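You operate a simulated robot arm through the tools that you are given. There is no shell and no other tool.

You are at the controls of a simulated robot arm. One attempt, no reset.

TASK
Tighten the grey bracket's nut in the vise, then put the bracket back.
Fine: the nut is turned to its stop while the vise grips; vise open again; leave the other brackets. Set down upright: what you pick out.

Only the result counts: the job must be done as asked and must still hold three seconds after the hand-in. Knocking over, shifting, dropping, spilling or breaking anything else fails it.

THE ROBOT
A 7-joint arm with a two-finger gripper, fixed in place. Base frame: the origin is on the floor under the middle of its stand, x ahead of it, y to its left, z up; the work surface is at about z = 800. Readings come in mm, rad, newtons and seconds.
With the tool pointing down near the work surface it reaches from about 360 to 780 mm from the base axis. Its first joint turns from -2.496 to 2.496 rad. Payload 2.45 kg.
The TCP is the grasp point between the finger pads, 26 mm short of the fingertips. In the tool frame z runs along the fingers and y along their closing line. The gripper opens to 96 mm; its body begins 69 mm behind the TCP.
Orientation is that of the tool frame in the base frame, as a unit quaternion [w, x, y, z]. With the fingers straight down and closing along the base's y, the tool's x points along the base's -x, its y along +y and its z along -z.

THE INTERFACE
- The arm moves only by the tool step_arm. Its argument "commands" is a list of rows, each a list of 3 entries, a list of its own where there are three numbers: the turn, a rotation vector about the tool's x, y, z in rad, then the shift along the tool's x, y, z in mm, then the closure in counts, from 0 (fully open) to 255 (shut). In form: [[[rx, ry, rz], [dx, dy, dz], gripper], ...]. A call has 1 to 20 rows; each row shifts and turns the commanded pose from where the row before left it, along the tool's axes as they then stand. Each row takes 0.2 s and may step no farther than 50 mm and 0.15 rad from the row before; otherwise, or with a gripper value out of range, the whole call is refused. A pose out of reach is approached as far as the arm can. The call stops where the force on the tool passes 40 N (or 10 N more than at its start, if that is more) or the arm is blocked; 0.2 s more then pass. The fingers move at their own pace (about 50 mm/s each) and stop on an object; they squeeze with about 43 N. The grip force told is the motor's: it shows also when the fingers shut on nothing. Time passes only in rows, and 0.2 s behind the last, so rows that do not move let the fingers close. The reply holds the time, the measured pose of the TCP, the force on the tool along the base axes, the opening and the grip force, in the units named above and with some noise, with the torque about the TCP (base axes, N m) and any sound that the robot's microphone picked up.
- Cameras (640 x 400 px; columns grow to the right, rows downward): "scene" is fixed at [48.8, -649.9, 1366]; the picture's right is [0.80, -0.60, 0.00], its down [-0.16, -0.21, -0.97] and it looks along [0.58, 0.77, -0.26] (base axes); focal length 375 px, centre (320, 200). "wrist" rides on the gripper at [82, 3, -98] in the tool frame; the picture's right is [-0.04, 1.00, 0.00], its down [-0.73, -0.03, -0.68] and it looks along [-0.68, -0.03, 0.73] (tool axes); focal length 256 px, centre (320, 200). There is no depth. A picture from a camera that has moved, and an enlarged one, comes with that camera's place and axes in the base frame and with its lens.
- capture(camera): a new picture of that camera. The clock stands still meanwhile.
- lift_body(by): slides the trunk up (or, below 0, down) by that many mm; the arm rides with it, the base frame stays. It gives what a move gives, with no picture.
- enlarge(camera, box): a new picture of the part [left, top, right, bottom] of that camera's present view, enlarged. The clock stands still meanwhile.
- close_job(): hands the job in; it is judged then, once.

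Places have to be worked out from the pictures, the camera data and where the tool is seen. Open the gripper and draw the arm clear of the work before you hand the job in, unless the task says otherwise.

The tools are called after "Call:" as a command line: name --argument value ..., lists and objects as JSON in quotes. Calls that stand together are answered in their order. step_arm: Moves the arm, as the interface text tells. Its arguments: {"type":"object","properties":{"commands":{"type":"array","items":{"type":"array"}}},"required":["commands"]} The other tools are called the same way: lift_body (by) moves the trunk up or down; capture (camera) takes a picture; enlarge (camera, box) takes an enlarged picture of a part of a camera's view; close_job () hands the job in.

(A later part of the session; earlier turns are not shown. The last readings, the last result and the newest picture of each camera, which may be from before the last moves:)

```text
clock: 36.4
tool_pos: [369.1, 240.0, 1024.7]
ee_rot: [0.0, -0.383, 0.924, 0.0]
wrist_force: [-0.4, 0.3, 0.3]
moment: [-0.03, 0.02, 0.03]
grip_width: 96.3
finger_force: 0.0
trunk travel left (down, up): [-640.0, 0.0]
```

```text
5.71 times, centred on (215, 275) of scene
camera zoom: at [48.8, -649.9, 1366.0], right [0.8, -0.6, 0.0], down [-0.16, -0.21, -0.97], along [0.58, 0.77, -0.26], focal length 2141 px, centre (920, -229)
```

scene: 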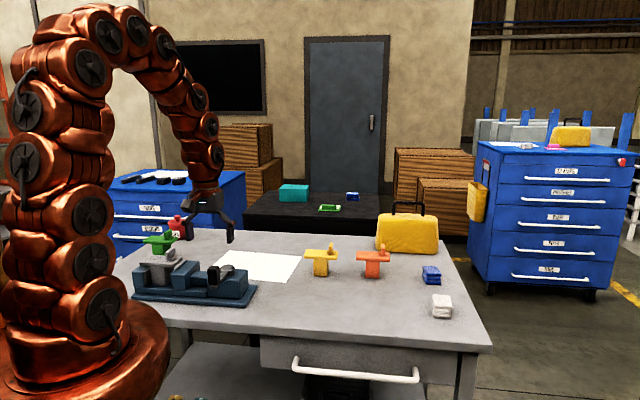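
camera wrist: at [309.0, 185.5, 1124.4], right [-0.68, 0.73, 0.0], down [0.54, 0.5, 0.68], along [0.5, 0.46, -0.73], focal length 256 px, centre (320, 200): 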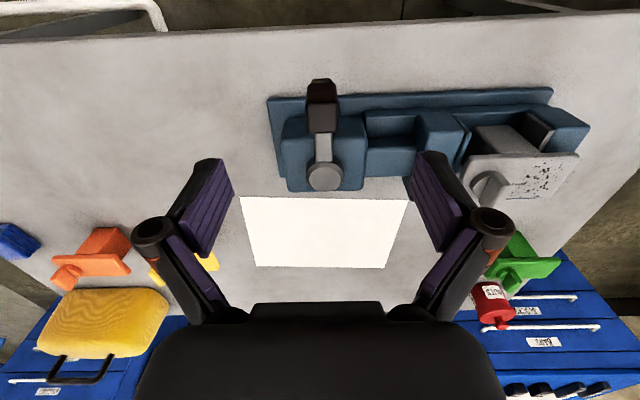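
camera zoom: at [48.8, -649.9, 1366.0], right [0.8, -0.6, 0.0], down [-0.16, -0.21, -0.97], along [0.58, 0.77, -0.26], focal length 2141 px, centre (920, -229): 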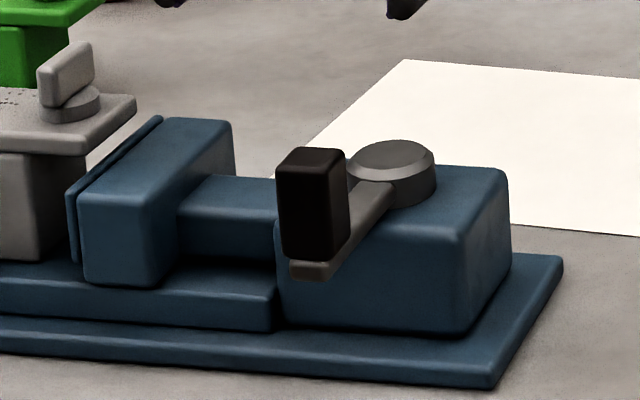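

The handle is a 23 mm square block, centre about (373, 247), z from 898 to 937. The lever pivot is at about (439, 313), so the arm is about 94 mm long. I come down over the handle and check alignment.

Call:
step_arm --commands '[[[0, 0, 0], [-7, 1.4, 0], 0], [[0, 0, 0], [0, 0, 25], 0], [[0, 0, 0], [0, 0, 25], 0], [[0, 0, 0], [0, 0, 0], 0]]'

Call:
capture --camera "wrist"

```text
clock: 37.4
tool_pos: [373.1, 244.8, 976.2]
ee_rot: [0.001, -0.384, 0.923, 0.0]
wrist_force: [0.3, -0.3, 0.8]
moment: [-0.01, -0.01, -0.01]
grip_width: 95.8
finger_force: 0.0
trunk travel left (down, up): [-640.0, 0.0]
```

```text
taken
camera wrist: at [313.4, 190.7, 1074.8], right [-0.68, 0.73, 0.0], down [0.54, 0.5, 0.68], along [0.5, 0.46, -0.73], focal length 256 px, centre (320, 200)
```

wrist: 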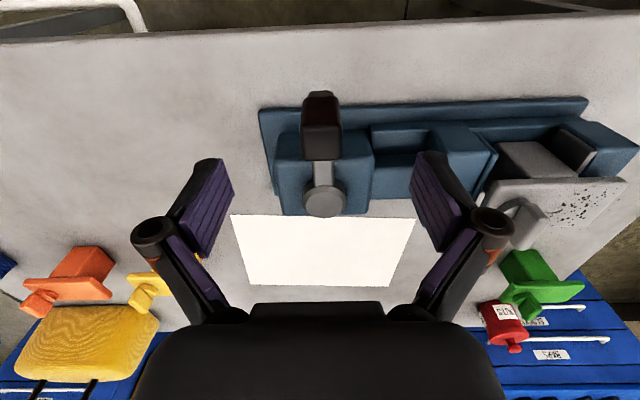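

The handle lies centred under the fingers. I descend to grip height.

Call:
step_arm --commands '[[[0, 0, 0], [0, 0, 20], 0], [[0, 0, 0], [0, 0, 20], 0], [[0, 0, 0], [0, 0, 17], 0], [[0, 0, 0], [0, 0, 0], 0]]'

Call:
capture --camera "wrist"

Call:
enlarge --camera "scene" --box '[160, 220, 270, 310]'

```text
clock: 38.4
tool_pos: [373.1, 245.1, 919.7]
ee_rot: [0.0, -0.383, 0.924, 0.0]
wrist_force: [0.0, 0.0, -0.3]
moment: [0.0, 0.02, 0.02]
grip_width: 96.0
finger_force: 0.0
trunk travel left (down, up): [-640.0, 0.0]
```

```text
taken
camera wrist: at [312.7, 191.2, 1017.6], right [-0.68, 0.73, 0.0], down [0.54, 0.5, 0.68], along [0.5, 0.46, -0.73], focal length 256 px, centre (320, 200)
```

wrist: 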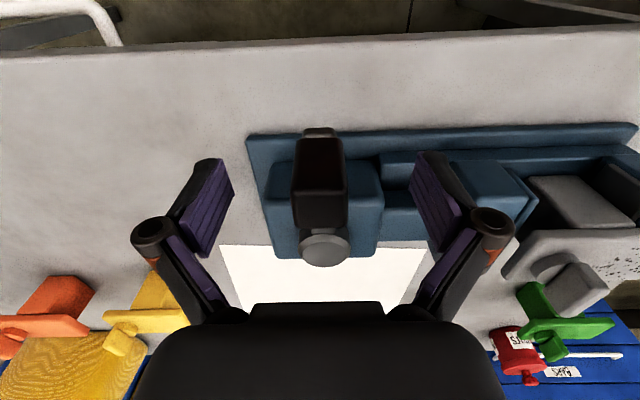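

```text
4.44 times, centred on (215, 265) of scene
camera zoom: at [48.8, -649.9, 1366.0], right [0.8, -0.6, 0.0], down [-0.16, -0.21, -0.97], along [0.58, 0.77, -0.26], focal length 1665 px, centre (787, -89)
```

zoom: 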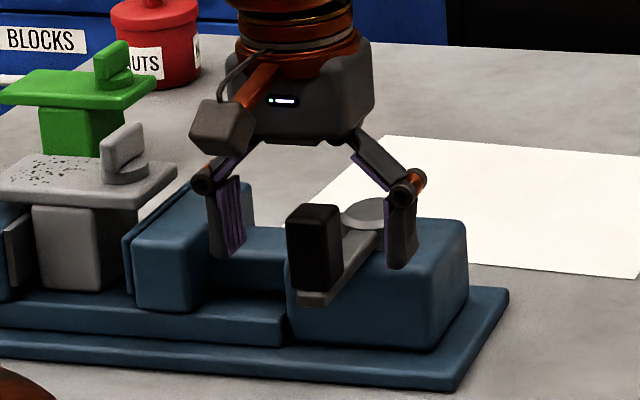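

The handle sits between the open fingers. I close on it.

Call:
step_arm --commands '[[[0, 0, 0], [0, 0, 0], 150], [[0, 0, 0], [0, 0, 0], 170], [[0, 0, 0], [0, 0, 0], 190], [[0, 0, 0], [0, 0, 0], 255], [[0, 0, 0], [0, 0, 0], 255], [[0, 0, 0], [0, 0, 0], 255]]'

Call:
capture --camera "wrist"

```text
clock: 39.8
tool_pos: [373.9, 245.0, 918.9]
ee_rot: [0.0, -0.383, 0.924, 0.0]
wrist_force: [1.2, -0.7, 1.6]
moment: [-0.05, 0.05, -0.05]
grip_width: 25.7
finger_force: 41.6
trunk travel left (down, up): [-640.0, 0.0]
```

```text
taken
camera wrist: at [312.7, 191.1, 1017.9], right [-0.68, 0.73, 0.0], down [0.54, 0.5, 0.68], along [0.5, 0.46, -0.73], focal length 256 px, centre (320, 200)
```

wrist: 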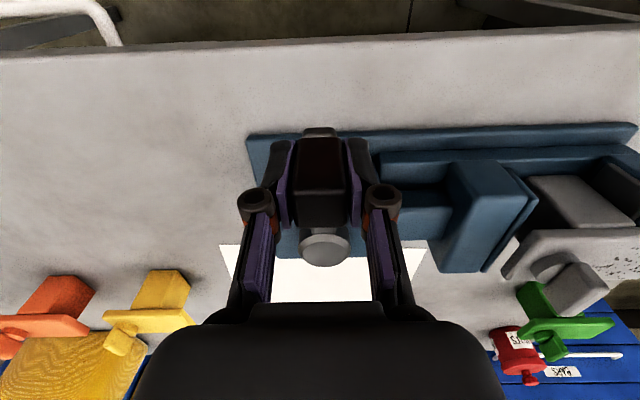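

The handle is gripped at 25.7 mm. I test which way the lever turns, with a small clockwise step (seen from above) along its arc.

Call:
step_arm --commands '[[[0, 0, 0.05], [-0.1, 4.7, 0], 255], [[0, 0, 0.05], [-0.1, 4.7, 0], 255], [[0, 0, 0], [0, 0, 0], 255]]'

```text
clock: 40.3
tool_pos: [373.1, 247.3, 918.8]
ee_rot: [0.002, -0.354, 0.935, -0.002]
wrist_force: [22.5, -22.2, 3.0]
moment: [-1.03, -0.53, 1.15]
grip_width: 27.1
finger_force: 45.3
trunk travel left (down, up): [-640.0, 0.0]
stopped in row 2: the force on the tool passed its limit at 46 N (the readings are from after the stop); the commanded pose is now the measured one
```

The lever is stopped clockwise, so it must turn counter-clockwise. I undo the twist and try the other way.

Call:
step_arm --commands '[[[0, 0, -0.063], [0, -2, 0], 255], [[0, 0, 0], [0, 0, 0], 255]]'

Call:
step_arm --commands '[[[0, 0, -0.05], [-0.1, -4.7, 0], 255], [[0, 0, -0.05], [-0.1, -4.7, 0], 255], [[0, 0, 0], [0, 0, 0], 255]]'

```text
clock: 40.9
tool_pos: [372.8, 247.1, 919.8]
ee_rot: [0.001, -0.382, 0.924, -0.002]
wrist_force: [16.8, -21.4, -6.1]
moment: [-0.08, -0.77, -0.53]
grip_width: 25.8
finger_force: 45.3
trunk travel left (down, up): [-640.0, 0.0]
```

```text
clock: 41.7
tool_pos: [378.7, 239.6, 919.5]
ee_rot: [0.0, -0.428, 0.904, -0.001]
wrist_force: [-0.6, -8.7, 7.8]
moment: [-0.7, 0.51, -0.76]
grip_width: 25.9
finger_force: 45.0
trunk travel left (down, up): [-640.0, 0.0]
```

The lever moves counter-clockwise freely (angle now about 231°, radius about 95 mm). I continue along the arc and watch the jaw.

Call:
step_arm --commands '[[[0, 0, -0.08], [0, -7.5, 0], 255], [[0, 0, -0.08], [0, -7.5, 0], 255], [[0, 0, -0.08], [0, -7.5, 0], 255], [[0, 0, -0.08], [0, -7.5, 0], 255], [[0, 0, 0], [0, 0, 0], 255]]'

Call:
enlarge --camera "scene" --box '[120, 210, 280, 310]'

```text
clock: 42.9
tool_pos: [405.1, 225.5, 919.0]
ee_rot: [0.003, -0.567, 0.823, -0.002]
wrist_force: [-2.3, 1.4, 14.1]
moment: [-0.27, 0.38, 0.19]
grip_width: 25.8
finger_force: 44.4
trunk travel left (down, up): [-640.0, 0.0]
```

```text
4.00 times, centred on (200, 260) of scene
camera zoom: at [48.8, -649.9, 1366.0], right [0.8, -0.6, 0.0], down [-0.16, -0.21, -0.97], along [0.58, 0.77, -0.26], focal length 1499 px, centre (800, -40)
```

zoom: 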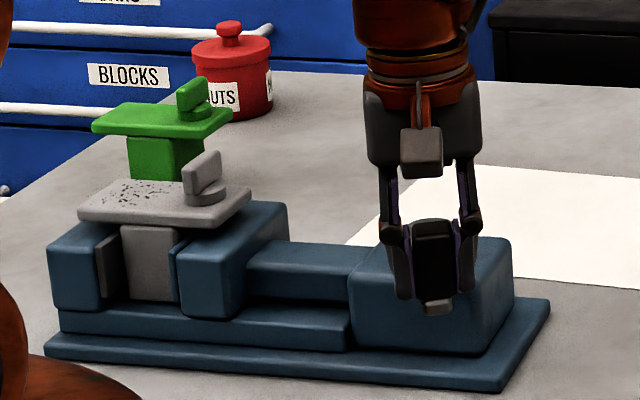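

Counter-clockwise closes the jaw, which is already near the stem. I go on in smaller steps, watching the force.

Call:
step_arm --commands '[[[0, 0, -0.05], [0, -4.7, -0.5], 255], [[0, 0, -0.05], [0, -4.7, -0.5], 255], [[0, 0, -0.05], [0, -4.7, 0], 255], [[0, 0, 0], [0, 0, 0], 255]]'

Call:
enlarge --camera "scene" --box '[120, 210, 280, 310]'

```text
clock: 43.9
tool_pos: [418.0, 222.2, 918.3]
ee_rot: [0.001, -0.627, 0.779, -0.002]
wrist_force: [3.1, 1.9, -12.5]
moment: [0.94, -0.48, -0.32]
grip_width: 25.8
finger_force: 44.9
trunk travel left (down, up): [-640.0, 0.0]
```

```text
4.00 times, centred on (200, 260) of scene
camera zoom: at [48.8, -649.9, 1366.0], right [0.8, -0.6, 0.0], down [-0.16, -0.21, -0.97], along [0.58, 0.77, -0.26], focal length 1499 px, centre (800, -40)
```

zoom: 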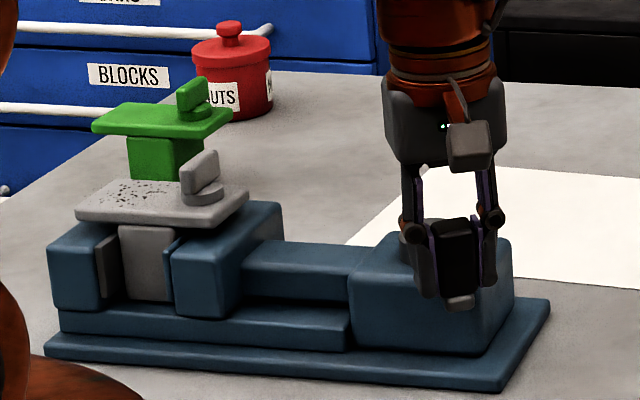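

The jaw has reached the stem and is beginning to push it. I keep turning in small steps.

Call:
step_arm --commands '[[[0, 0, -0.05], [0, -4.7, 0.4], 255], [[0, 0, -0.05], [0, -4.7, 0], 255], [[0, 0, -0.05], [0, -4.7, 0], 255], [[0, 0, 0], [0, 0, 0], 255]]'

Call:
enlarge --camera "scene" --box '[120, 210, 280, 310]'

```text
clock: 44.9
tool_pos: [432.1, 219.2, 919.3]
ee_rot: [-0.001, -0.684, 0.729, -0.001]
wrist_force: [-1.3, -4.4, -19.6]
moment: [-0.2, 0.16, 0.2]
grip_width: 25.7
finger_force: 45.0
trunk travel left (down, up): [-640.0, 0.0]
```

```text
4.00 times, centred on (200, 260) of scene
camera zoom: at [48.8, -649.9, 1366.0], right [0.8, -0.6, 0.0], down [-0.16, -0.21, -0.97], along [0.58, 0.77, -0.26], focal length 1499 px, centre (800, -40)
```

zoom: 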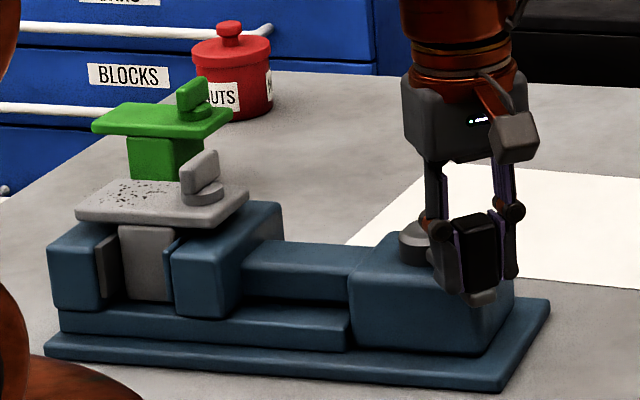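

The stem now sits between both jaw faces. The lever, at about 266°, still turns easily, so I continue toward its own stop.

Call:
step_arm --commands '[[[0, 0, -0.05], [0, -4.7, 0.5], 255], [[0, 0, -0.05], [0, -4.7, 0.3], 255], [[0, 0, 0], [0, 0, 0], 255]]'

Call:
enlarge --camera "scene" --box '[120, 210, 280, 310]'

```text
clock: 45.7
tool_pos: [441.0, 218.8, 918.7]
ee_rot: [0.0, 0.72, -0.694, 0.002]
wrist_force: [-7.7, 0.5, -12.1]
moment: [-0.57, 0.17, 0.66]
grip_width: 25.4
finger_force: 45.2
trunk travel left (down, up): [-640.0, 0.0]
```

```text
4.00 times, centred on (200, 260) of scene
camera zoom: at [48.8, -649.9, 1366.0], right [0.8, -0.6, 0.0], down [-0.16, -0.21, -0.97], along [0.58, 0.77, -0.26], focal length 1499 px, centre (800, -40)
```

zoom: 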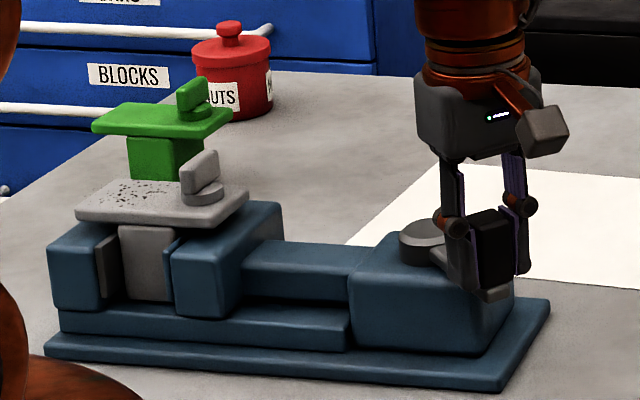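

Call:
step_arm --commands '[[[0, 0, -0.06], [0, -5.6, 0.3], 255], [[0, 0, -0.06], [0, -5.6, 0.2], 255], [[0, 0, -0.06], [0, -5.6, 0], 255], [[0, 0, 0], [0, 0, 0], 255]]'

Call:
enlarge --camera "scene" --box '[120, 210, 280, 310]'

```text
clock: 46.7
tool_pos: [457.8, 221.0, 919.0]
ee_rot: [-0.001, 0.779, -0.627, 0.002]
wrist_force: [-5.3, 13.5, -0.2]
moment: [1.58, 0.41, 0.28]
grip_width: 25.9
finger_force: 44.9
trunk travel left (down, up): [-640.0, 0.0]
```

```text
4.00 times, centred on (200, 260) of scene
camera zoom: at [48.8, -649.9, 1366.0], right [0.8, -0.6, 0.0], down [-0.16, -0.21, -0.97], along [0.58, 0.77, -0.26], focal length 1499 px, centre (800, -40)
```

zoom: 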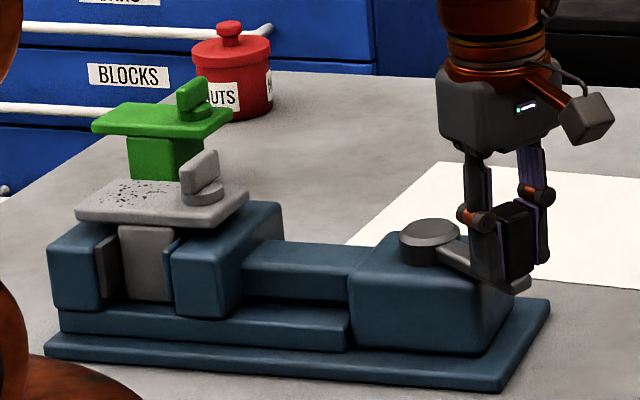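

The jaw holds the stem and the lever keeps turning easily, now at about 282°. I continue the arc toward the stop.

Call:
step_arm --commands '[[[0, 0, -0.06], [-0.3, -5.6, 0], 255], [[0, 0, -0.06], [-0.3, -5.6, 0], 255], [[0, 0, -0.06], [-0.3, -5.6, 0], 255], [[0, 0, -0.06], [-0.2, -5.6, 0], 255], [[0, 0, 0], [0, 0, 0], 255]]'

Call:
enlarge --camera "scene" --box '[120, 210, 280, 310]'

```text
clock: 47.9
tool_pos: [478.7, 227.4, 920.3]
ee_rot: [-0.001, 0.848, -0.529, 0.002]
wrist_force: [-0.7, 10.0, -2.1]
moment: [0.04, -0.03, -0.23]
grip_width: 25.7
finger_force: 45.1
trunk travel left (down, up): [-640.0, 0.0]
```

```text
4.00 times, centred on (200, 260) of scene
camera zoom: at [48.8, -649.9, 1366.0], right [0.8, -0.6, 0.0], down [-0.16, -0.21, -0.97], along [0.58, 0.77, -0.26], focal length 1499 px, centre (800, -40)
```

zoom: 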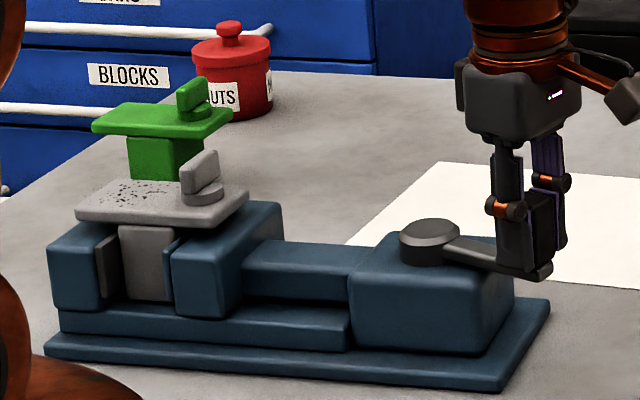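

Call:
step_arm --commands '[[[0, 0, -0.06], [-0.4, -5.6, 0], 255], [[0, 0, -0.06], [-0.3, -5.6, 0], 255], [[0, 0, -0.06], [-0.3, -5.6, 0], 255], [[0, 0, -0.06], [-0.3, -5.6, 0], 255], [[0, 0, 0], [0, 0, 0], 255]]'

Call:
capture --camera "scene"

```text
clock: 49.1
tool_pos: [491.8, 236.0, 919.9]
ee_rot: [0.007, 0.905, -0.425, -0.001]
wrist_force: [-11.6, -8.5, 24.2]
moment: [-0.44, 0.42, -1.24]
grip_width: 27.8
finger_force: 45.4
trunk travel left (down, up): [-640.0, 0.0]
stopped in row 5: the force on the tool passed its limit at 42 N (the readings are from after the stop); the commanded pose is now the measured one
```

```text
taken
```

scene: 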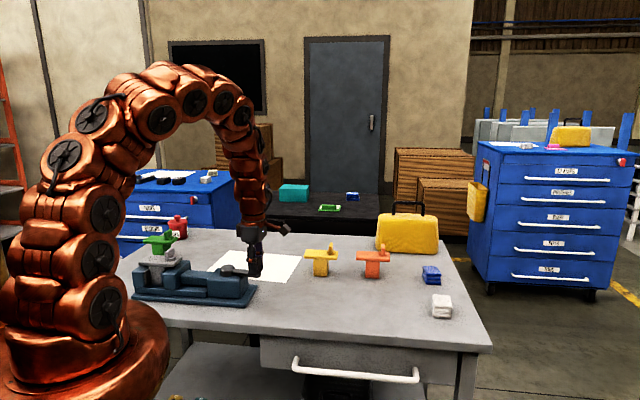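

The lever has reached its stop at about 304°, roughly 80° from open. I take the twist out of the grip so nothing is pushed, then open the fingers.

Call:
step_arm --commands '[[[0, 0, 0.05], [0, 0.3, 0], 255], [[0, 0, 0.03], [0, 0.3, 0], 255], [[0, 0, 0], [0, 0, 0], 255]]'

Call:
step_arm --commands '[[[0, 0, 0], [0, 0, 0], 180], [[0, 0, 0], [0, 0, 0], 150], [[0, 0, 0], [0, 0, 0], 110], [[0, 0, 0], [0, 0, 0], 60], [[0, 0, 0], [0, 0, 0], 30]]'

Call:
enlarge --camera "scene" --box '[120, 210, 280, 310]'

Call:
capture --camera "wrist"

```text
clock: 49.9
tool_pos: [490.4, 236.4, 917.6]
ee_rot: [0.006, 0.888, -0.46, -0.001]
wrist_force: [-11.4, -17.9, 16.3]
moment: [-0.75, 0.16, 0.14]
grip_width: 25.8
finger_force: 44.6
trunk travel left (down, up): [-640.0, 0.0]
```

```text
clock: 51.1
tool_pos: [493.8, 237.0, 919.4]
ee_rot: [0.006, 0.888, -0.46, 0.0]
wrist_force: [0.7, -0.7, -0.3]
moment: [0.0, 0.03, 0.01]
grip_width: 84.6
finger_force: 0.1
trunk travel left (down, up): [-640.0, 0.0]
```

```text
4.00 times, centred on (200, 260) of scene
camera zoom: at [48.8, -649.9, 1366.0], right [0.8, -0.6, 0.0], down [-0.16, -0.21, -0.97], along [0.58, 0.77, -0.26], focal length 1499 px, centre (800, -40)
```

zoom: 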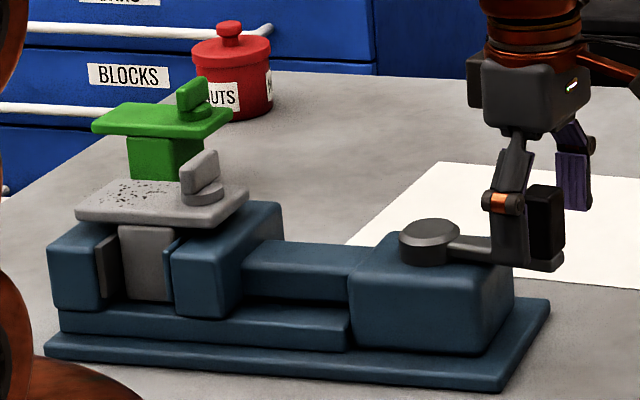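

```text
taken
camera wrist: at [537.8, 170.4, 1017.1], right [-0.84, -0.54, 0.01], down [-0.39, 0.62, 0.68], along [-0.37, 0.56, -0.74], focal length 256 px, centre (320, 200)
```

wrist: 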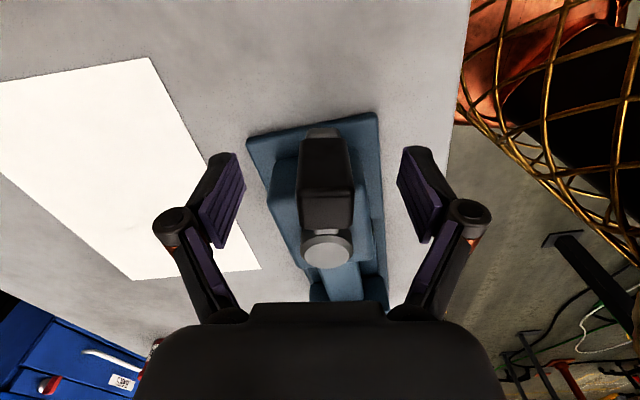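

The lever stays put and the vise still grips. I rise and go above the bracket's nut, turning the tool so that the fingers will close on the wing's flat sides.

Call:
step_arm --commands '[[[0, 0, 0], [0, 0, -20], 0], [[0, 0, 0], [0, 0, -30], 0], [[0, 0, 0], [0, 0, -30], 0], [[0, 0, 0], [0, 0, -30], 0], [[0, 0, 0.14], [0, 0, 0], 0], [[0, 0, 0.14], [0, 0, 0], 0], [[0, 0, 0.14], [0, 0, 0], 0], [[0, 0, 0.14], [0, 0, 0], 0], [[0, 0, 0.14], [0, 0, 0], 0], [[0, 0, 0.14], [0, 0, 0], 0], [[0, 0, 0.14], [0, 0, 0], 0], [[0, 0, 0.14], [0, 0, 0], 0], [[0, 0, 0.14], [0, 0, 0], 0], [[0, 0, 0.14], [0, 0, 0], 0], [[0, 0, 0], [0, 0, 0], 0]]'

```text
clock: 54.3
tool_pos: [494.3, 237.3, 1028.7]
ee_rot: [-0.005, -0.382, 0.924, -0.003]
wrist_force: [-0.3, -0.4, -0.8]
moment: [0.0, 0.0, -0.01]
grip_width: 95.9
finger_force: 0.1
trunk travel left (down, up): [-640.0, 0.0]
```

Call:
step_arm --commands '[[[0, -0.0115, 0], [0, 0, 0], 0], [[0, 0, 0], [-1.8, 38.6, 0], 0], [[0, 0, 0], [-1.8, 38.6, 0], 0], [[0, 0, 0], [-1.8, 38.6, 0], 0], [[0, 0, 0], [-1.8, 38.6, 0], 0], [[0, 0, 0], [-1.8, 38.6, 0], 0], [[0, 0, 0], [-1.8, 38.6, 0], 0], [[0, 0, 0], [-1.8, 38.6, 0], 0], [[0, 0, 0], [0, 0, 0], 0]]'

Call:
capture --camera "wrist"

Call:
enlarge --camera "wrist" --box '[240, 80, 400, 180]'

Call:
enlarge --camera "scene" --box '[125, 230, 195, 300]'

```text
clock: 56.3
tool_pos: [312.7, 436.2, 1029.6]
ee_rot: [0.0, -0.383, 0.924, 0.0]
wrist_force: [0.2, 0.0, -0.1]
moment: [0.01, 0.01, -0.01]
grip_width: 96.2
finger_force: 0.0
trunk travel left (down, up): [-640.0, 0.0]
```

```text
taken
camera wrist: at [251.9, 381.9, 1126.8], right [-0.68, 0.73, 0.0], down [0.54, 0.5, 0.68], along [0.5, 0.46, -0.73], focal length 256 px, centre (320, 200)
```

wrist: 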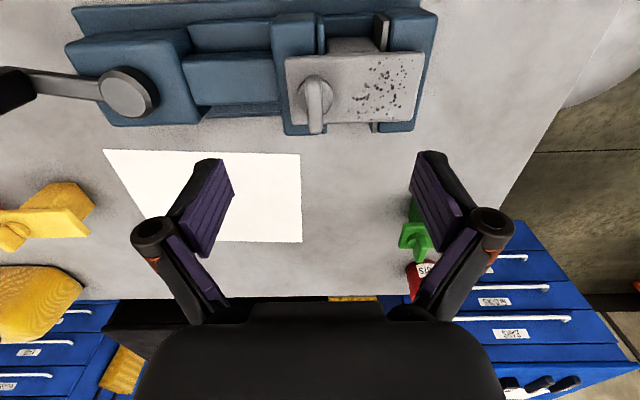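

```text
4.00 times, centred on (320, 130) of wrist
camera zoom: at [251.9, 381.9, 1126.8], right [-0.68, 0.73, 0.0], down [0.54, 0.5, 0.68], along [0.5, 0.46, -0.73], focal length 1024 px, centre (320, 480)
```

zoom: 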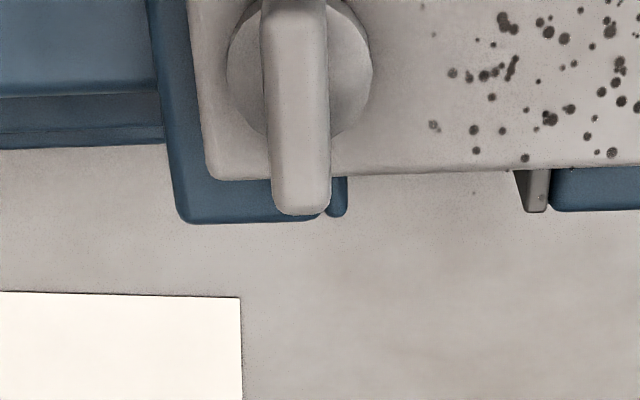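

```text
5.71 times, centred on (160, 265) of scene
camera zoom: at [48.8, -649.9, 1366.0], right [0.8, -0.6, 0.0], down [-0.16, -0.21, -0.97], along [0.58, 0.77, -0.26], focal length 2141 px, centre (1234, -171)
```

zoom: 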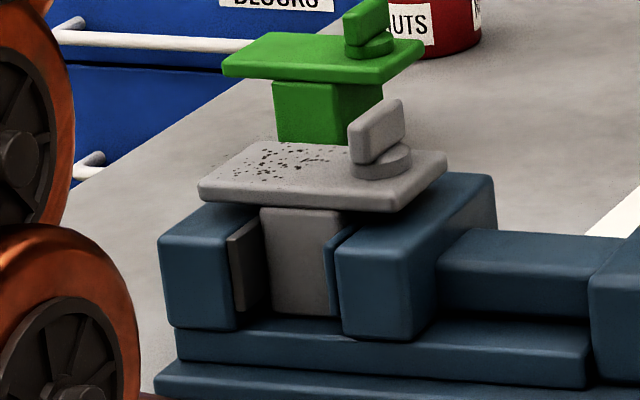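

Call:
enlarge --camera "wrist" --box '[260, 20, 440, 140]'

```text
3.33 times, centred on (350, 80) of wrist
camera zoom: at [251.9, 381.9, 1126.8], right [-0.68, 0.73, 0.0], down [0.54, 0.5, 0.68], along [0.5, 0.46, -0.73], focal length 853 px, centre (220, 600)
```

zoom: 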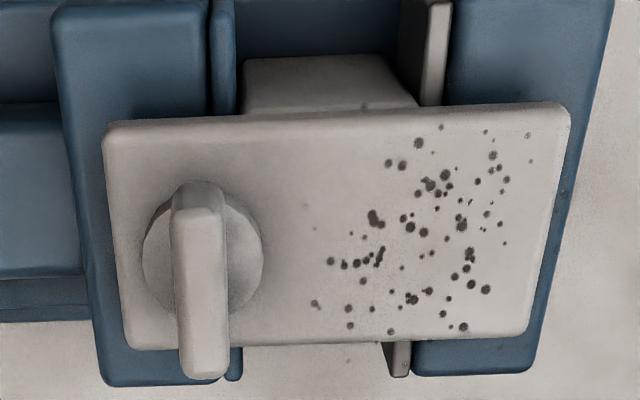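

The nut axis works out at about (315, 434), the wing 38 × 11 mm with its top at about z = 939, lying across the plate exactly along the tool's x axis. I centre on it and descend, keeping the fingertips above the nut's disc (z about 912).

Call:
step_arm --commands '[[[0, 0, 0], [0.4, -4.2, 0], 60], [[0, 0, 0], [0, 0, 25], 100], [[0, 0, 0], [0, 0, 25], 100], [[0, 0, 0], [0, 0, 0], 100]]'

Call:
capture --camera "wrist"

Call:
enlarge --camera "wrist" --box '[240, 80, 400, 220]'

```text
clock: 57.3
tool_pos: [314.1, 436.2, 977.9]
ee_rot: [0.0, -0.383, 0.924, -0.001]
wrist_force: [0.0, 0.1, -0.3]
moment: [0.0, 0.01, -0.02]
grip_width: 58.3
finger_force: 0.0
trunk travel left (down, up): [-640.0, 0.0]
```

```text
taken
camera wrist: at [253.7, 381.2, 1076.4], right [-0.68, 0.73, 0.0], down [0.54, 0.5, 0.68], along [0.5, 0.46, -0.73], focal length 256 px, centre (320, 200)
```

wrist: 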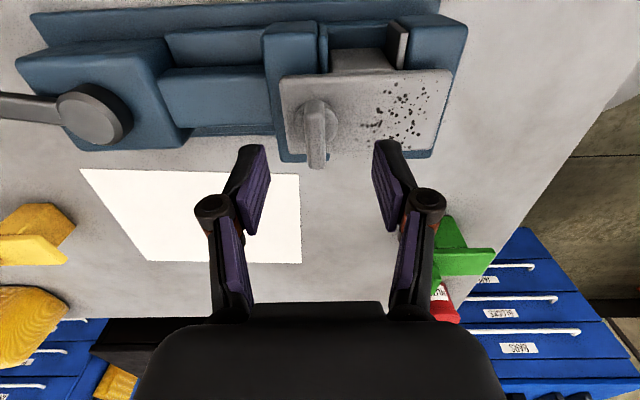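

```text
2.86 times, centred on (320, 150) of wrist
camera zoom: at [253.7, 381.2, 1076.4], right [-0.68, 0.73, 0.0], down [0.54, 0.5, 0.68], along [0.5, 0.46, -0.73], focal length 731 px, centre (320, 343)
```

zoom: 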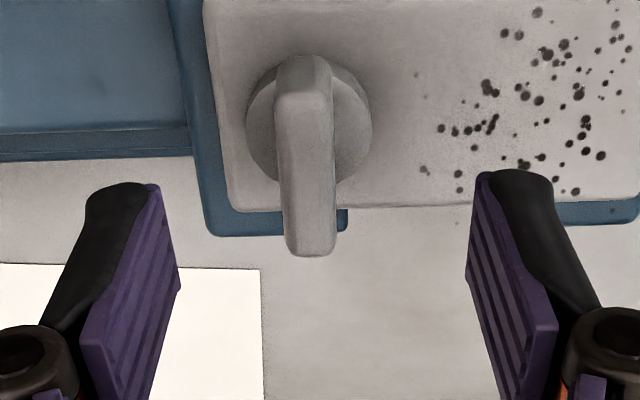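

The wing's centre stays at (315, 434); I am about 3 mm off sideways. I correct that and descend to grip height.

Call:
step_arm --commands '[[[0, 0, 0], [0.8, -2.9, 0], 130], [[0, 0, 0], [0, 0, 18], 150], [[0, 0, 0], [0, 0, 17], 170], [[0, 0, 0], [0, 0, 0], 170]]'

Call:
capture --camera "wrist"

Call:
enlarge --camera "wrist" --box '[240, 80, 400, 220]'

Call:
enlarge --camera "scene" --box '[120, 210, 220, 300]'

```text
clock: 58.3
tool_pos: [315.7, 432.2, 943.4]
ee_rot: [0.0, -0.383, 0.924, -0.002]
wrist_force: [-0.7, 0.6, 0.3]
moment: [-0.01, -0.01, 0.01]
grip_width: 32.1
finger_force: 0.1
trunk travel left (down, up): [-640.0, 0.0]
```

```text
taken
camera wrist: at [255.6, 377.5, 1041.5], right [-0.68, 0.73, 0.0], down [0.54, 0.5, 0.68], along [0.5, 0.46, -0.73], focal length 256 px, centre (320, 200)
```

wrist: 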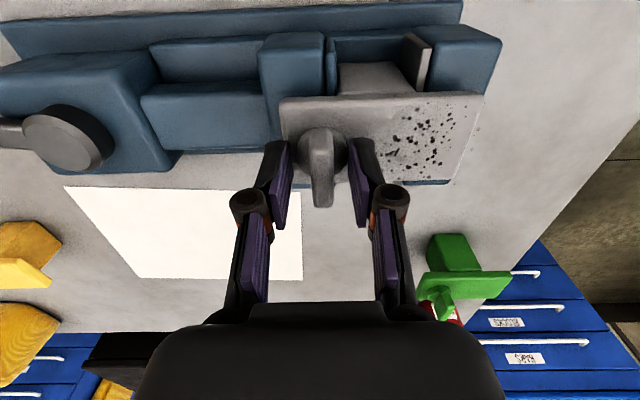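

```text
2.86 times, centred on (320, 150) of wrist
camera zoom: at [255.6, 377.5, 1041.5], right [-0.68, 0.73, 0.0], down [0.54, 0.5, 0.68], along [0.5, 0.46, -0.73], focal length 731 px, centre (320, 343)
```

zoom: 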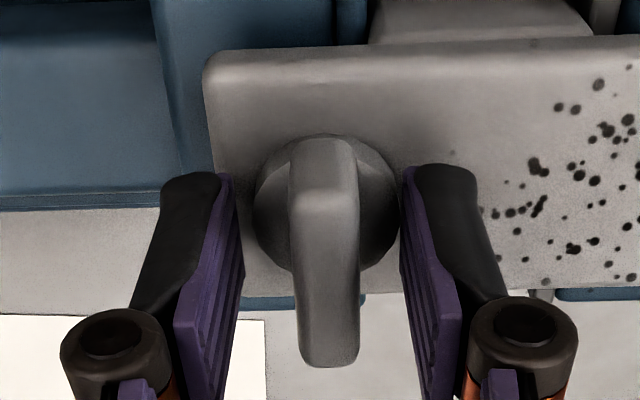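

```text
4.44 times, centred on (170, 255) of scene
camera zoom: at [48.8, -649.9, 1366.0], right [0.8, -0.6, 0.0], down [-0.16, -0.21, -0.97], along [0.58, 0.77, -0.26], focal length 1665 px, centre (987, -44)
```

zoom: 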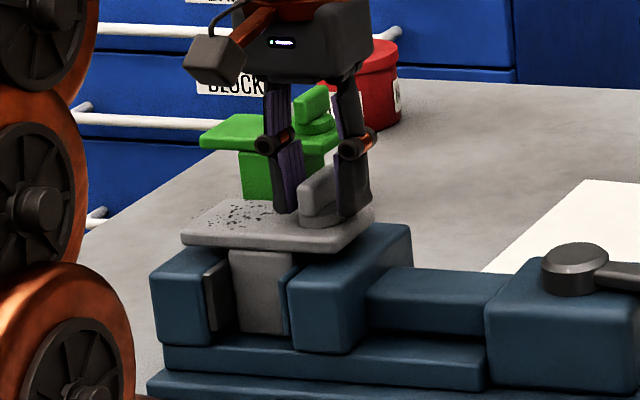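

The wing is between the fingers. I close on it.

Call:
step_arm --commands '[[[0, 0, 0], [0, 0, 0], 200], [[0, 0, 0], [0, 0, 0], 220], [[0, 0, 0], [0, 0, 0], 255], [[0, 0, 0], [0, 0, 0], 255], [[0, 0, 0], [0, 0, 0], 255]]'

Call:
enlarge --camera "wrist" --box '[240, 80, 400, 220]'

```text
clock: 59.5
tool_pos: [315.4, 433.1, 944.4]
ee_rot: [0.001, -0.382, 0.924, 0.0]
wrist_force: [-7.0, 11.4, 22.8]
moment: [0.25, 0.2, 0.0]
grip_width: 11.1
finger_force: 38.0
trunk travel left (down, up): [-640.0, 0.0]
```

```text
2.86 times, centred on (320, 150) of wrist
camera zoom: at [254.7, 378.2, 1042.5], right [-0.68, 0.73, 0.0], down [0.54, 0.5, 0.68], along [0.5, 0.46, -0.73], focal length 731 px, centre (320, 343)
```

zoom: 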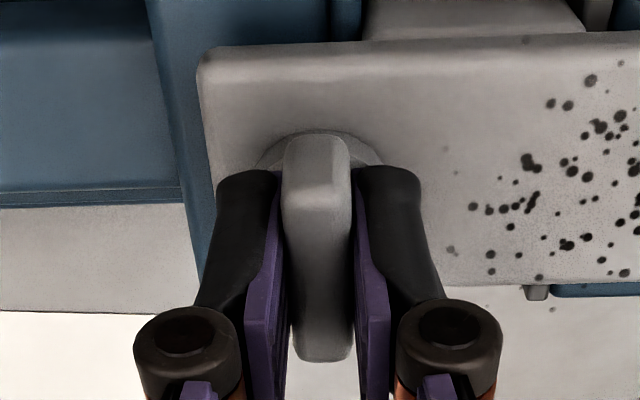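

The wing is held at 11 mm, but there is 23 N upward, so the fingertips probably rest on the disc. I ease up 2 mm to relieve that before turning.

Call:
step_arm --commands '[[[0, 0, 0], [0, 0, -1.5], 255], [[0, 0, 0], [0, 0, 0], 255]]'

```text
clock: 60.1
tool_pos: [315.2, 432.5, 945.4]
ee_rot: [0.0, -0.382, 0.924, -0.002]
wrist_force: [-8.8, 11.2, 7.5]
moment: [0.58, -0.05, -0.05]
grip_width: 11.5
finger_force: 38.4
trunk travel left (down, up): [-640.0, 0.0]
```

Call:
step_arm --commands '[[[0, 0, 0], [0, 1.0, -0.5], 255], [[0, 0, 0], [0, 0, 0], 255]]'

Call:
step_arm --commands '[[[0, 0, 0.06], [0, 0, 0], 255], [[0, 0, 0.06], [0, 0, 0], 255], [[0, 0, 0], [0, 0, 0], 255]]'

```text
clock: 60.7
tool_pos: [315.9, 433.2, 943.8]
ee_rot: [0.0, -0.382, 0.924, -0.003]
wrist_force: [-4.0, 3.3, 1.5]
moment: [0.21, -0.03, -0.01]
grip_width: 11.0
finger_force: 38.3
trunk travel left (down, up): [-640.0, 0.0]
```

```text
clock: 61.5
tool_pos: [315.7, 432.6, 945.1]
ee_rot: [-0.001, -0.327, 0.945, -0.001]
wrist_force: [-0.3, -0.6, -1.0]
moment: [0.03, -0.01, -0.03]
grip_width: 11.3
finger_force: 38.8
trunk travel left (down, up): [-640.0, 0.0]
```

The turn goes easily with hardly any torque. I continue clockwise and check that only the nut turns.

Call:
step_arm --commands '[[[0, 0, 0.1], [0, 0, 0], 255], [[0, 0, 0.1], [0, 0, 0], 255], [[0, 0, 0.1], [0, 0, 0], 255], [[0, 0, 0], [0, 0, 0], 255]]'

Call:
capture --camera "wrist"

Call:
enlarge --camera "scene" --box '[120, 210, 220, 300]'

```text
clock: 62.5
tool_pos: [315.2, 433.4, 944.3]
ee_rot: [0.0, -0.181, 0.984, -0.001]
wrist_force: [1.7, -2.8, -4.1]
moment: [0.0, -0.2, 0.02]
grip_width: 11.2
finger_force: 38.3
trunk travel left (down, up): [-640.0, 0.0]
```

```text
taken
camera wrist: at [237.4, 407.8, 1042.8], right [-0.32, 0.95, 0.0], down [0.69, 0.24, 0.68], along [0.64, 0.22, -0.73], focal length 256 px, centre (320, 200)
```

wrist: 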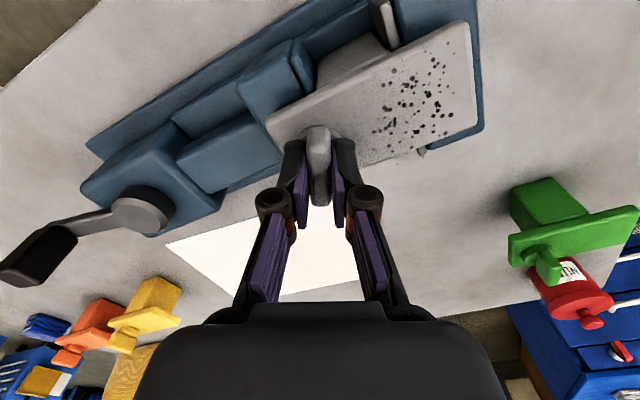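

```text
4.44 times, centred on (170, 255) of scene
camera zoom: at [48.8, -649.9, 1366.0], right [0.8, -0.6, 0.0], down [-0.16, -0.21, -0.97], along [0.58, 0.77, -0.26], focal length 1665 px, centre (987, -44)
```

zoom: 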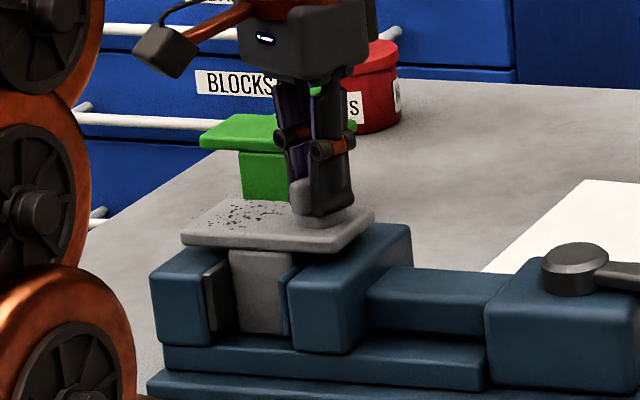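

Only the nut turns; the bracket stays aligned in the vise. I keep turning clockwise.

Call:
step_arm --commands '[[[0, 0, 0.1], [0, 0, 0], 255], [[0, 0, 0.1], [0, 0, 0], 255], [[0, 0, 0.1], [0, 0, 0], 255], [[0, 0, 0.1], [0, 0, 0], 255], [[0, 0, 0.1], [0, 0, 0], 255], [[0, 0, 0], [0, 0, 0], 255]]'

```text
clock: 63.9
tool_pos: [316.1, 432.2, 945.2]
ee_rot: [-0.001, 0.067, 0.998, -0.002]
wrist_force: [-2.0, 1.2, -10.8]
moment: [0.04, 0.04, 0.05]
grip_width: 11.1
finger_force: 38.4
trunk travel left (down, up): [-640.0, 0.0]
```

Call:
step_arm --commands '[[[0, 0, 0.1], [0, 0, 0.6], 255], [[0, 0, 0.1], [0, 0, 0.4], 255], [[0, 0, 0.1], [0, 0, 0], 255], [[0, 0, 0.1], [0, 0, 0], 255], [[0, 0, 0], [0, 0, 0], 255]]'

```text
clock: 65.1
tool_pos: [315.7, 432.0, 945.2]
ee_rot: [0.001, 0.264, 0.964, -0.001]
wrist_force: [-2.7, -1.7, 10.0]
moment: [0.14, 0.36, -0.02]
grip_width: 11.0
finger_force: 38.3
trunk travel left (down, up): [-640.0, 0.0]
```

About 76° turned, still free. I continue in smaller calls, watching the torque.

Call:
step_arm --commands '[[[0, 0, 0.1], [0, 0, -0.4], 255], [[0, 0, 0.1], [0, 0, 0], 255], [[0, 0, 0.1], [0, 0, 0], 255], [[0, 0, 0], [0, 0, 0], 255]]'

Call:
capture --camera "wrist"

Call:
capture --camera "scene"

```text
clock: 66.1
tool_pos: [314.9, 432.7, 944.2]
ee_rot: [0.001, 0.405, 0.914, 0.0]
wrist_force: [-2.1, -1.2, 17.9]
moment: [-0.16, -0.1, 0.97]
grip_width: 12.1
finger_force: 39.2
trunk travel left (down, up): [-640.0, 0.0]
```

```text
taken
camera wrist: at [262.4, 495.6, 1042.6], right [0.77, 0.64, 0.0], down [0.47, -0.56, 0.68], along [0.44, -0.52, -0.73], focal length 256 px, centre (320, 200)
```

wrist: 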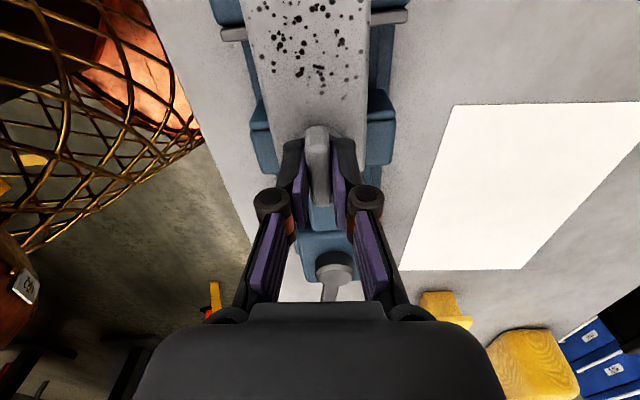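

```text
taken
```

scene: 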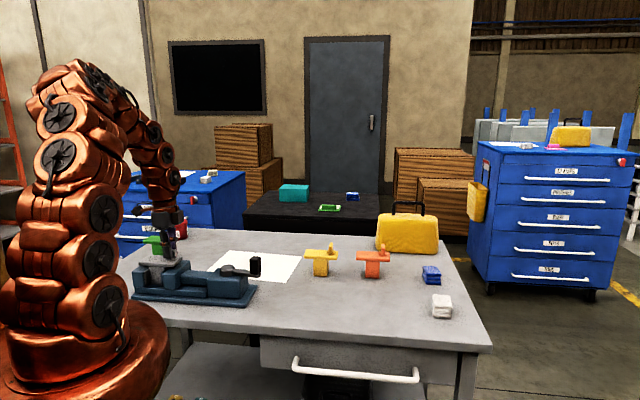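

Torque jumped to about 1 N·m after about 90° and the grip opened slightly, so this looks like the stop. I press a bit more to make sure.

Call:
step_arm --commands '[[[0, 0, 0.04], [0, 0, -0.3], 255], [[0, 0, 0], [0, 0, 0], 255], [[0, 0, 0], [0, 0, 0], 255]]'

Call:
enlarge --camera "wrist" --box '[240, 80, 400, 220]'

```text
clock: 66.9
tool_pos: [315.6, 432.3, 943.9]
ee_rot: [0.002, 0.423, 0.906, -0.001]
wrist_force: [3.5, -1.1, 15.3]
moment: [-0.21, -0.22, 0.96]
grip_width: 13.1
finger_force: 40.0
trunk travel left (down, up): [-640.0, 0.0]
```

```text
2.86 times, centred on (320, 150) of wrist
camera zoom: at [265.0, 497.8, 1042.6], right [0.79, 0.61, 0.0], down [0.45, -0.58, 0.68], along [0.42, -0.54, -0.73], focal length 731 px, centre (320, 343)
```

zoom: 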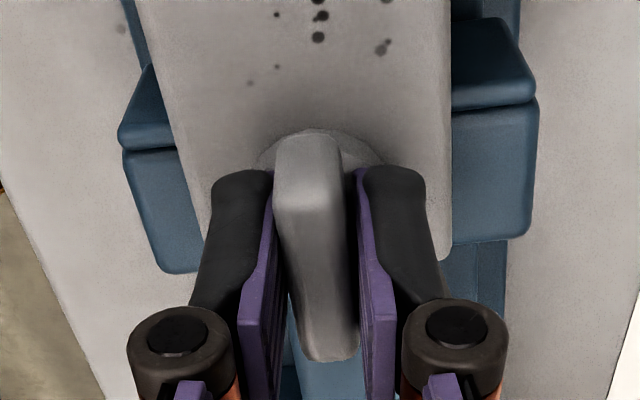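

The nut resists with about 0.96 N·m while the pads slip round the wing, so it is at a stop near 90°. I open straight (without turning back), realign with the wing and re-grip to confirm it.

Call:
step_arm --commands '[[[0, 0, 0], [0, 0, 0], 215], [[0, 0, 0], [0, 0, 0], 190], [[0, 0, 0], [0, 0, 0], 160], [[0, 0, 0], [0, 0, -2], 140], [[0, 0, 0], [0, 0, 0], 140]]'

Call:
capture --camera "wrist"

Call:
enlarge --camera "wrist" --box '[240, 80, 400, 220]'

```text
clock: 68.1
tool_pos: [314.9, 432.6, 945.8]
ee_rot: [0.001, 0.424, 0.906, 0.0]
wrist_force: [-0.7, -0.2, 0.5]
moment: [0.0, 0.01, -0.03]
grip_width: 43.5
finger_force: 0.1
trunk travel left (down, up): [-640.0, 0.0]
```

```text
taken
camera wrist: at [264.5, 498.4, 1044.4], right [0.79, 0.61, 0.0], down [0.45, -0.58, 0.68], along [0.42, -0.54, -0.73], focal length 256 px, centre (320, 200)
```

wrist: 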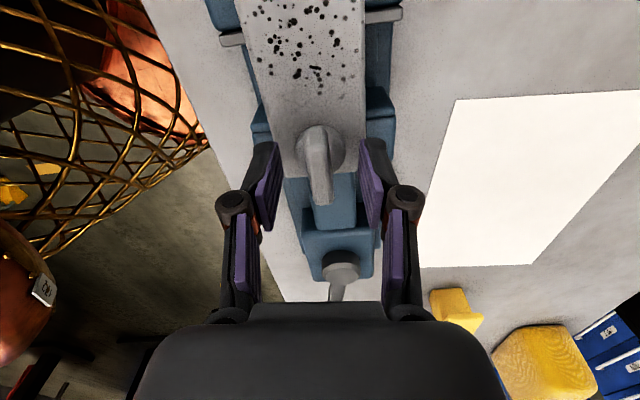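

```text
2.86 times, centred on (320, 150) of wrist
camera zoom: at [264.5, 498.4, 1044.4], right [0.79, 0.61, 0.0], down [0.45, -0.58, 0.68], along [0.42, -0.54, -0.73], focal length 731 px, centre (320, 343)
```

zoom: 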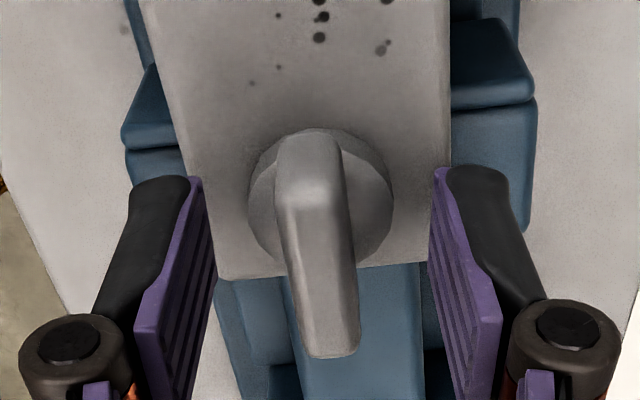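

The wing now lies along the plate's long axis, so the nut has turned 90°. I align with it again, re-grip and press clockwise once more to confirm the stop.

Call:
step_arm --commands '[[[0, 0, -0.078], [0, 0, 0], 140], [[0, 0, 0], [0, 0, 0.5], 190], [[0, 0, 0], [0, 0, 0], 220], [[0, 0, 0], [0, 0, 0], 255], [[0, 0, 0], [0, 0, 0], 255], [[0, 0, 0], [0, 0, 0], 255]]'

Call:
step_arm --commands '[[[0, 0, 0.05], [0, 0, 0], 255], [[0, 0, 0.05], [0, 0, 0], 255], [[0, 0, 0], [0, 0, 0], 255]]'

```text
clock: 69.5
tool_pos: [314.8, 433.3, 945.6]
ee_rot: [0.0, 0.388, 0.922, 0.0]
wrist_force: [0.2, -0.7, 0.6]
moment: [-0.08, -0.09, 0.44]
grip_width: 11.2
finger_force: 38.3
trunk travel left (down, up): [-640.0, 0.0]
```

```text
clock: 70.3
tool_pos: [314.6, 433.4, 946.7]
ee_rot: [0.001, 0.433, 0.901, -0.001]
wrist_force: [-3.4, -3.6, -0.6]
moment: [-0.07, 0.03, 1.02]
grip_width: 13.5
finger_force: 40.1
trunk travel left (down, up): [-640.0, 0.0]
```

The stop is confirmed (1.02 N·m, pads slipping, nut not moving). I open, rise and return to the lever.

Call:
step_arm --commands '[[[0, 0, 0], [0, 0, 0], 215], [[0, 0, 0], [0, 0, 0], 190], [[0, 0, 0], [0, 0, 0], 150], [[0, 0, 0], [0, 0, 0], 120], [[0, 0, 0], [0, 0, -15], 100], [[0, 0, 0], [0, 0, -25], 60], [[0, 0, 0], [0, 0, -30], 0], [[0, 0, 0], [0, 0, -20], 0], [[0, 0, 0], [0, 0, 0], 0]]'

Call:
capture --camera "wrist"

Call:
enlarge --camera "scene" --box '[120, 210, 280, 310]'

```text
clock: 72.3
tool_pos: [312.9, 433.7, 1037.5]
ee_rot: [0.0, 0.433, 0.902, 0.0]
wrist_force: [0.4, -0.4, 0.0]
moment: [-0.01, -0.03, 0.02]
grip_width: 96.1
finger_force: 0.0
trunk travel left (down, up): [-640.0, 0.0]
```

```text
taken
camera wrist: at [265.1, 500.0, 1135.3], right [0.81, 0.59, 0.0], down [0.43, -0.59, 0.68], along [0.4, -0.55, -0.73], focal length 256 px, centre (320, 200)
```

wrist: 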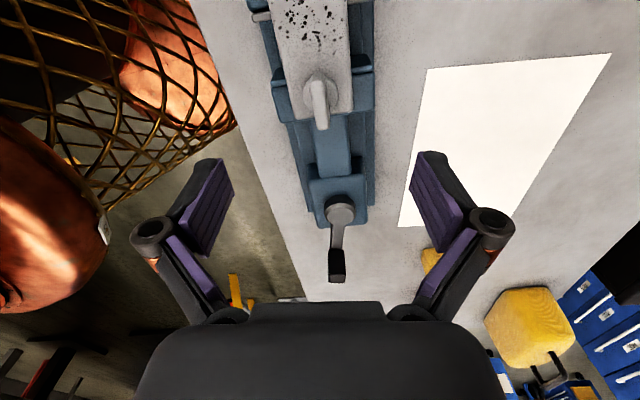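

```text
4.00 times, centred on (200, 260) of scene
camera zoom: at [48.8, -649.9, 1366.0], right [0.8, -0.6, 0.0], down [-0.16, -0.21, -0.97], along [0.58, 0.77, -0.26], focal length 1499 px, centre (800, -40)
```

zoom: 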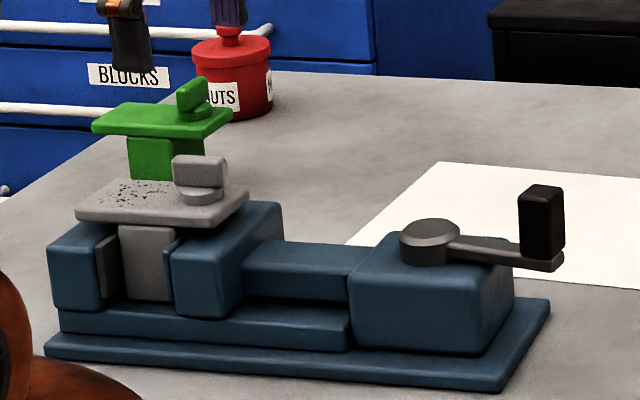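

The nut is tight and the vise still holds. I swing the tool back round to the handle's angle (φ about 305°) at this height.

Call:
step_arm --commands '[[[0, 0, -0.14], [0, 0, 0], 0], [[0, 0, -0.14], [0, 0, 0], 0], [[0, 0, -0.14], [0, 0, 0], 0], [[0, 0, -0.14], [0, 0, 0], 0], [[0, 0, -0.14], [0, 0, 0], 0], [[0, 0, -0.14], [0, 0, 0], 0], [[0, 0, -0.14], [0, 0, 0], 0], [[0, 0, -0.14], [0, 0, 0], 0], [[0, 0, -0.14], [0, 0, 0], 0], [[0, 0, -0.14], [0, 0, 0], 0], [[0, 0, -0.14], [0, 0, 0], 0], [[0, 0, -0.14], [0, 0, 0], 0], [[0, 0, -0.14], [0, 0, 0], 0], [[0, 0, -0.14], [0, 0, 0], 0], [[0, 0, -0.14], [0, 0, 0], 0], [[0, 0, -0.14], [0, 0, 0], 0], [[0, 0, -0.14], [0, 0, 0], 0], [[0, 0, -0.14], [0, 0, 0], 0], [[0, 0, -0.14], [0, 0, 0], 0], [[0, 0, -0.14], [0, 0, 0], 0]]'

Call:
step_arm --commands '[[[0, 0, -0.139], [0, 0, 0], 0], [[0, 0, -0.139], [0, 0, 0], 0], [[0, 0, 0], [0, 0, 0], 0]]'

```text
clock: 76.5
tool_pos: [314.8, 433.9, 1036.2]
ee_rot: [0.001, 0.815, -0.579, 0.001]
wrist_force: [-0.6, 0.2, -0.6]
moment: [0.02, 0.02, 0.01]
grip_width: 95.9
finger_force: 0.0
trunk travel left (down, up): [-640.0, 0.0]
```

```text
clock: 77.3
tool_pos: [314.4, 432.3, 1035.4]
ee_rot: [0.0, 0.887, -0.461, 0.001]
wrist_force: [-0.2, -0.1, 0.9]
moment: [0.02, -0.02, 0.01]
grip_width: 96.1
finger_force: 0.1
trunk travel left (down, up): [-640.0, 0.0]
```

Call:
step_arm --commands '[[[0, 0, 0], [37.5, -4.77, 0], 0], [[0, 0, 0], [37.5, -4.77, 0], 0], [[0, 0, 0], [37.5, -4.77, 0], 0], [[0, 0, 0], [37.5, -4.77, 0], 0], [[0, 0, 0], [37.5, -4.77, 0], 0], [[0, 0, 0], [37.5, -4.77, 0], 0], [[0, 0, 0], [37.5, -4.77, 0], 0], [[0, 0, 0], [0, 0, 0], 0]]'

Call:
capture --camera "wrist"

Call:
enlarge --camera "wrist" --box '[250, 60, 410, 200]'

```text
clock: 79.1
tool_pos: [494.3, 237.1, 1036.8]
ee_rot: [0.001, 0.887, -0.461, 0.0]
wrist_force: [0.0, -0.3, 0.0]
moment: [0.02, 0.0, 0.0]
grip_width: 96.0
finger_force: 0.1
trunk travel left (down, up): [-640.0, 0.0]
```

```text
taken
camera wrist: at [538.6, 169.0, 1135.8], right [-0.84, -0.54, 0.0], down [-0.4, 0.62, 0.68], along [-0.37, 0.57, -0.74], focal length 256 px, centre (320, 200)
```

wrist: 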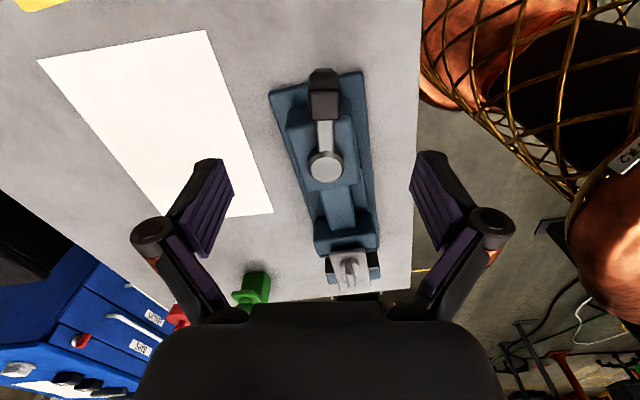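

```text
2.86 times, centred on (330, 130) of wrist
camera zoom: at [538.6, 169.0, 1135.8], right [-0.84, -0.54, 0.0], down [-0.4, 0.62, 0.68], along [-0.37, 0.57, -0.74], focal length 731 px, centre (291, 400)
```

zoom: 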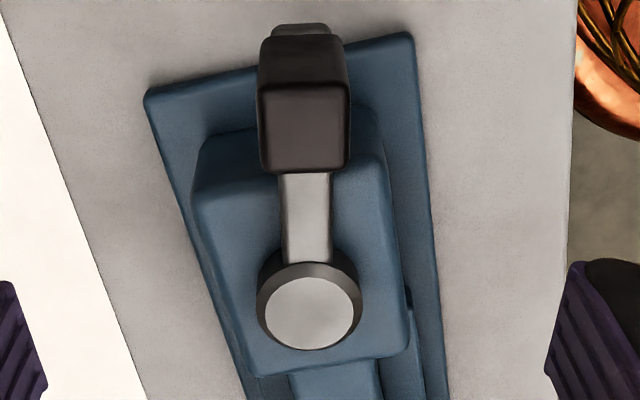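

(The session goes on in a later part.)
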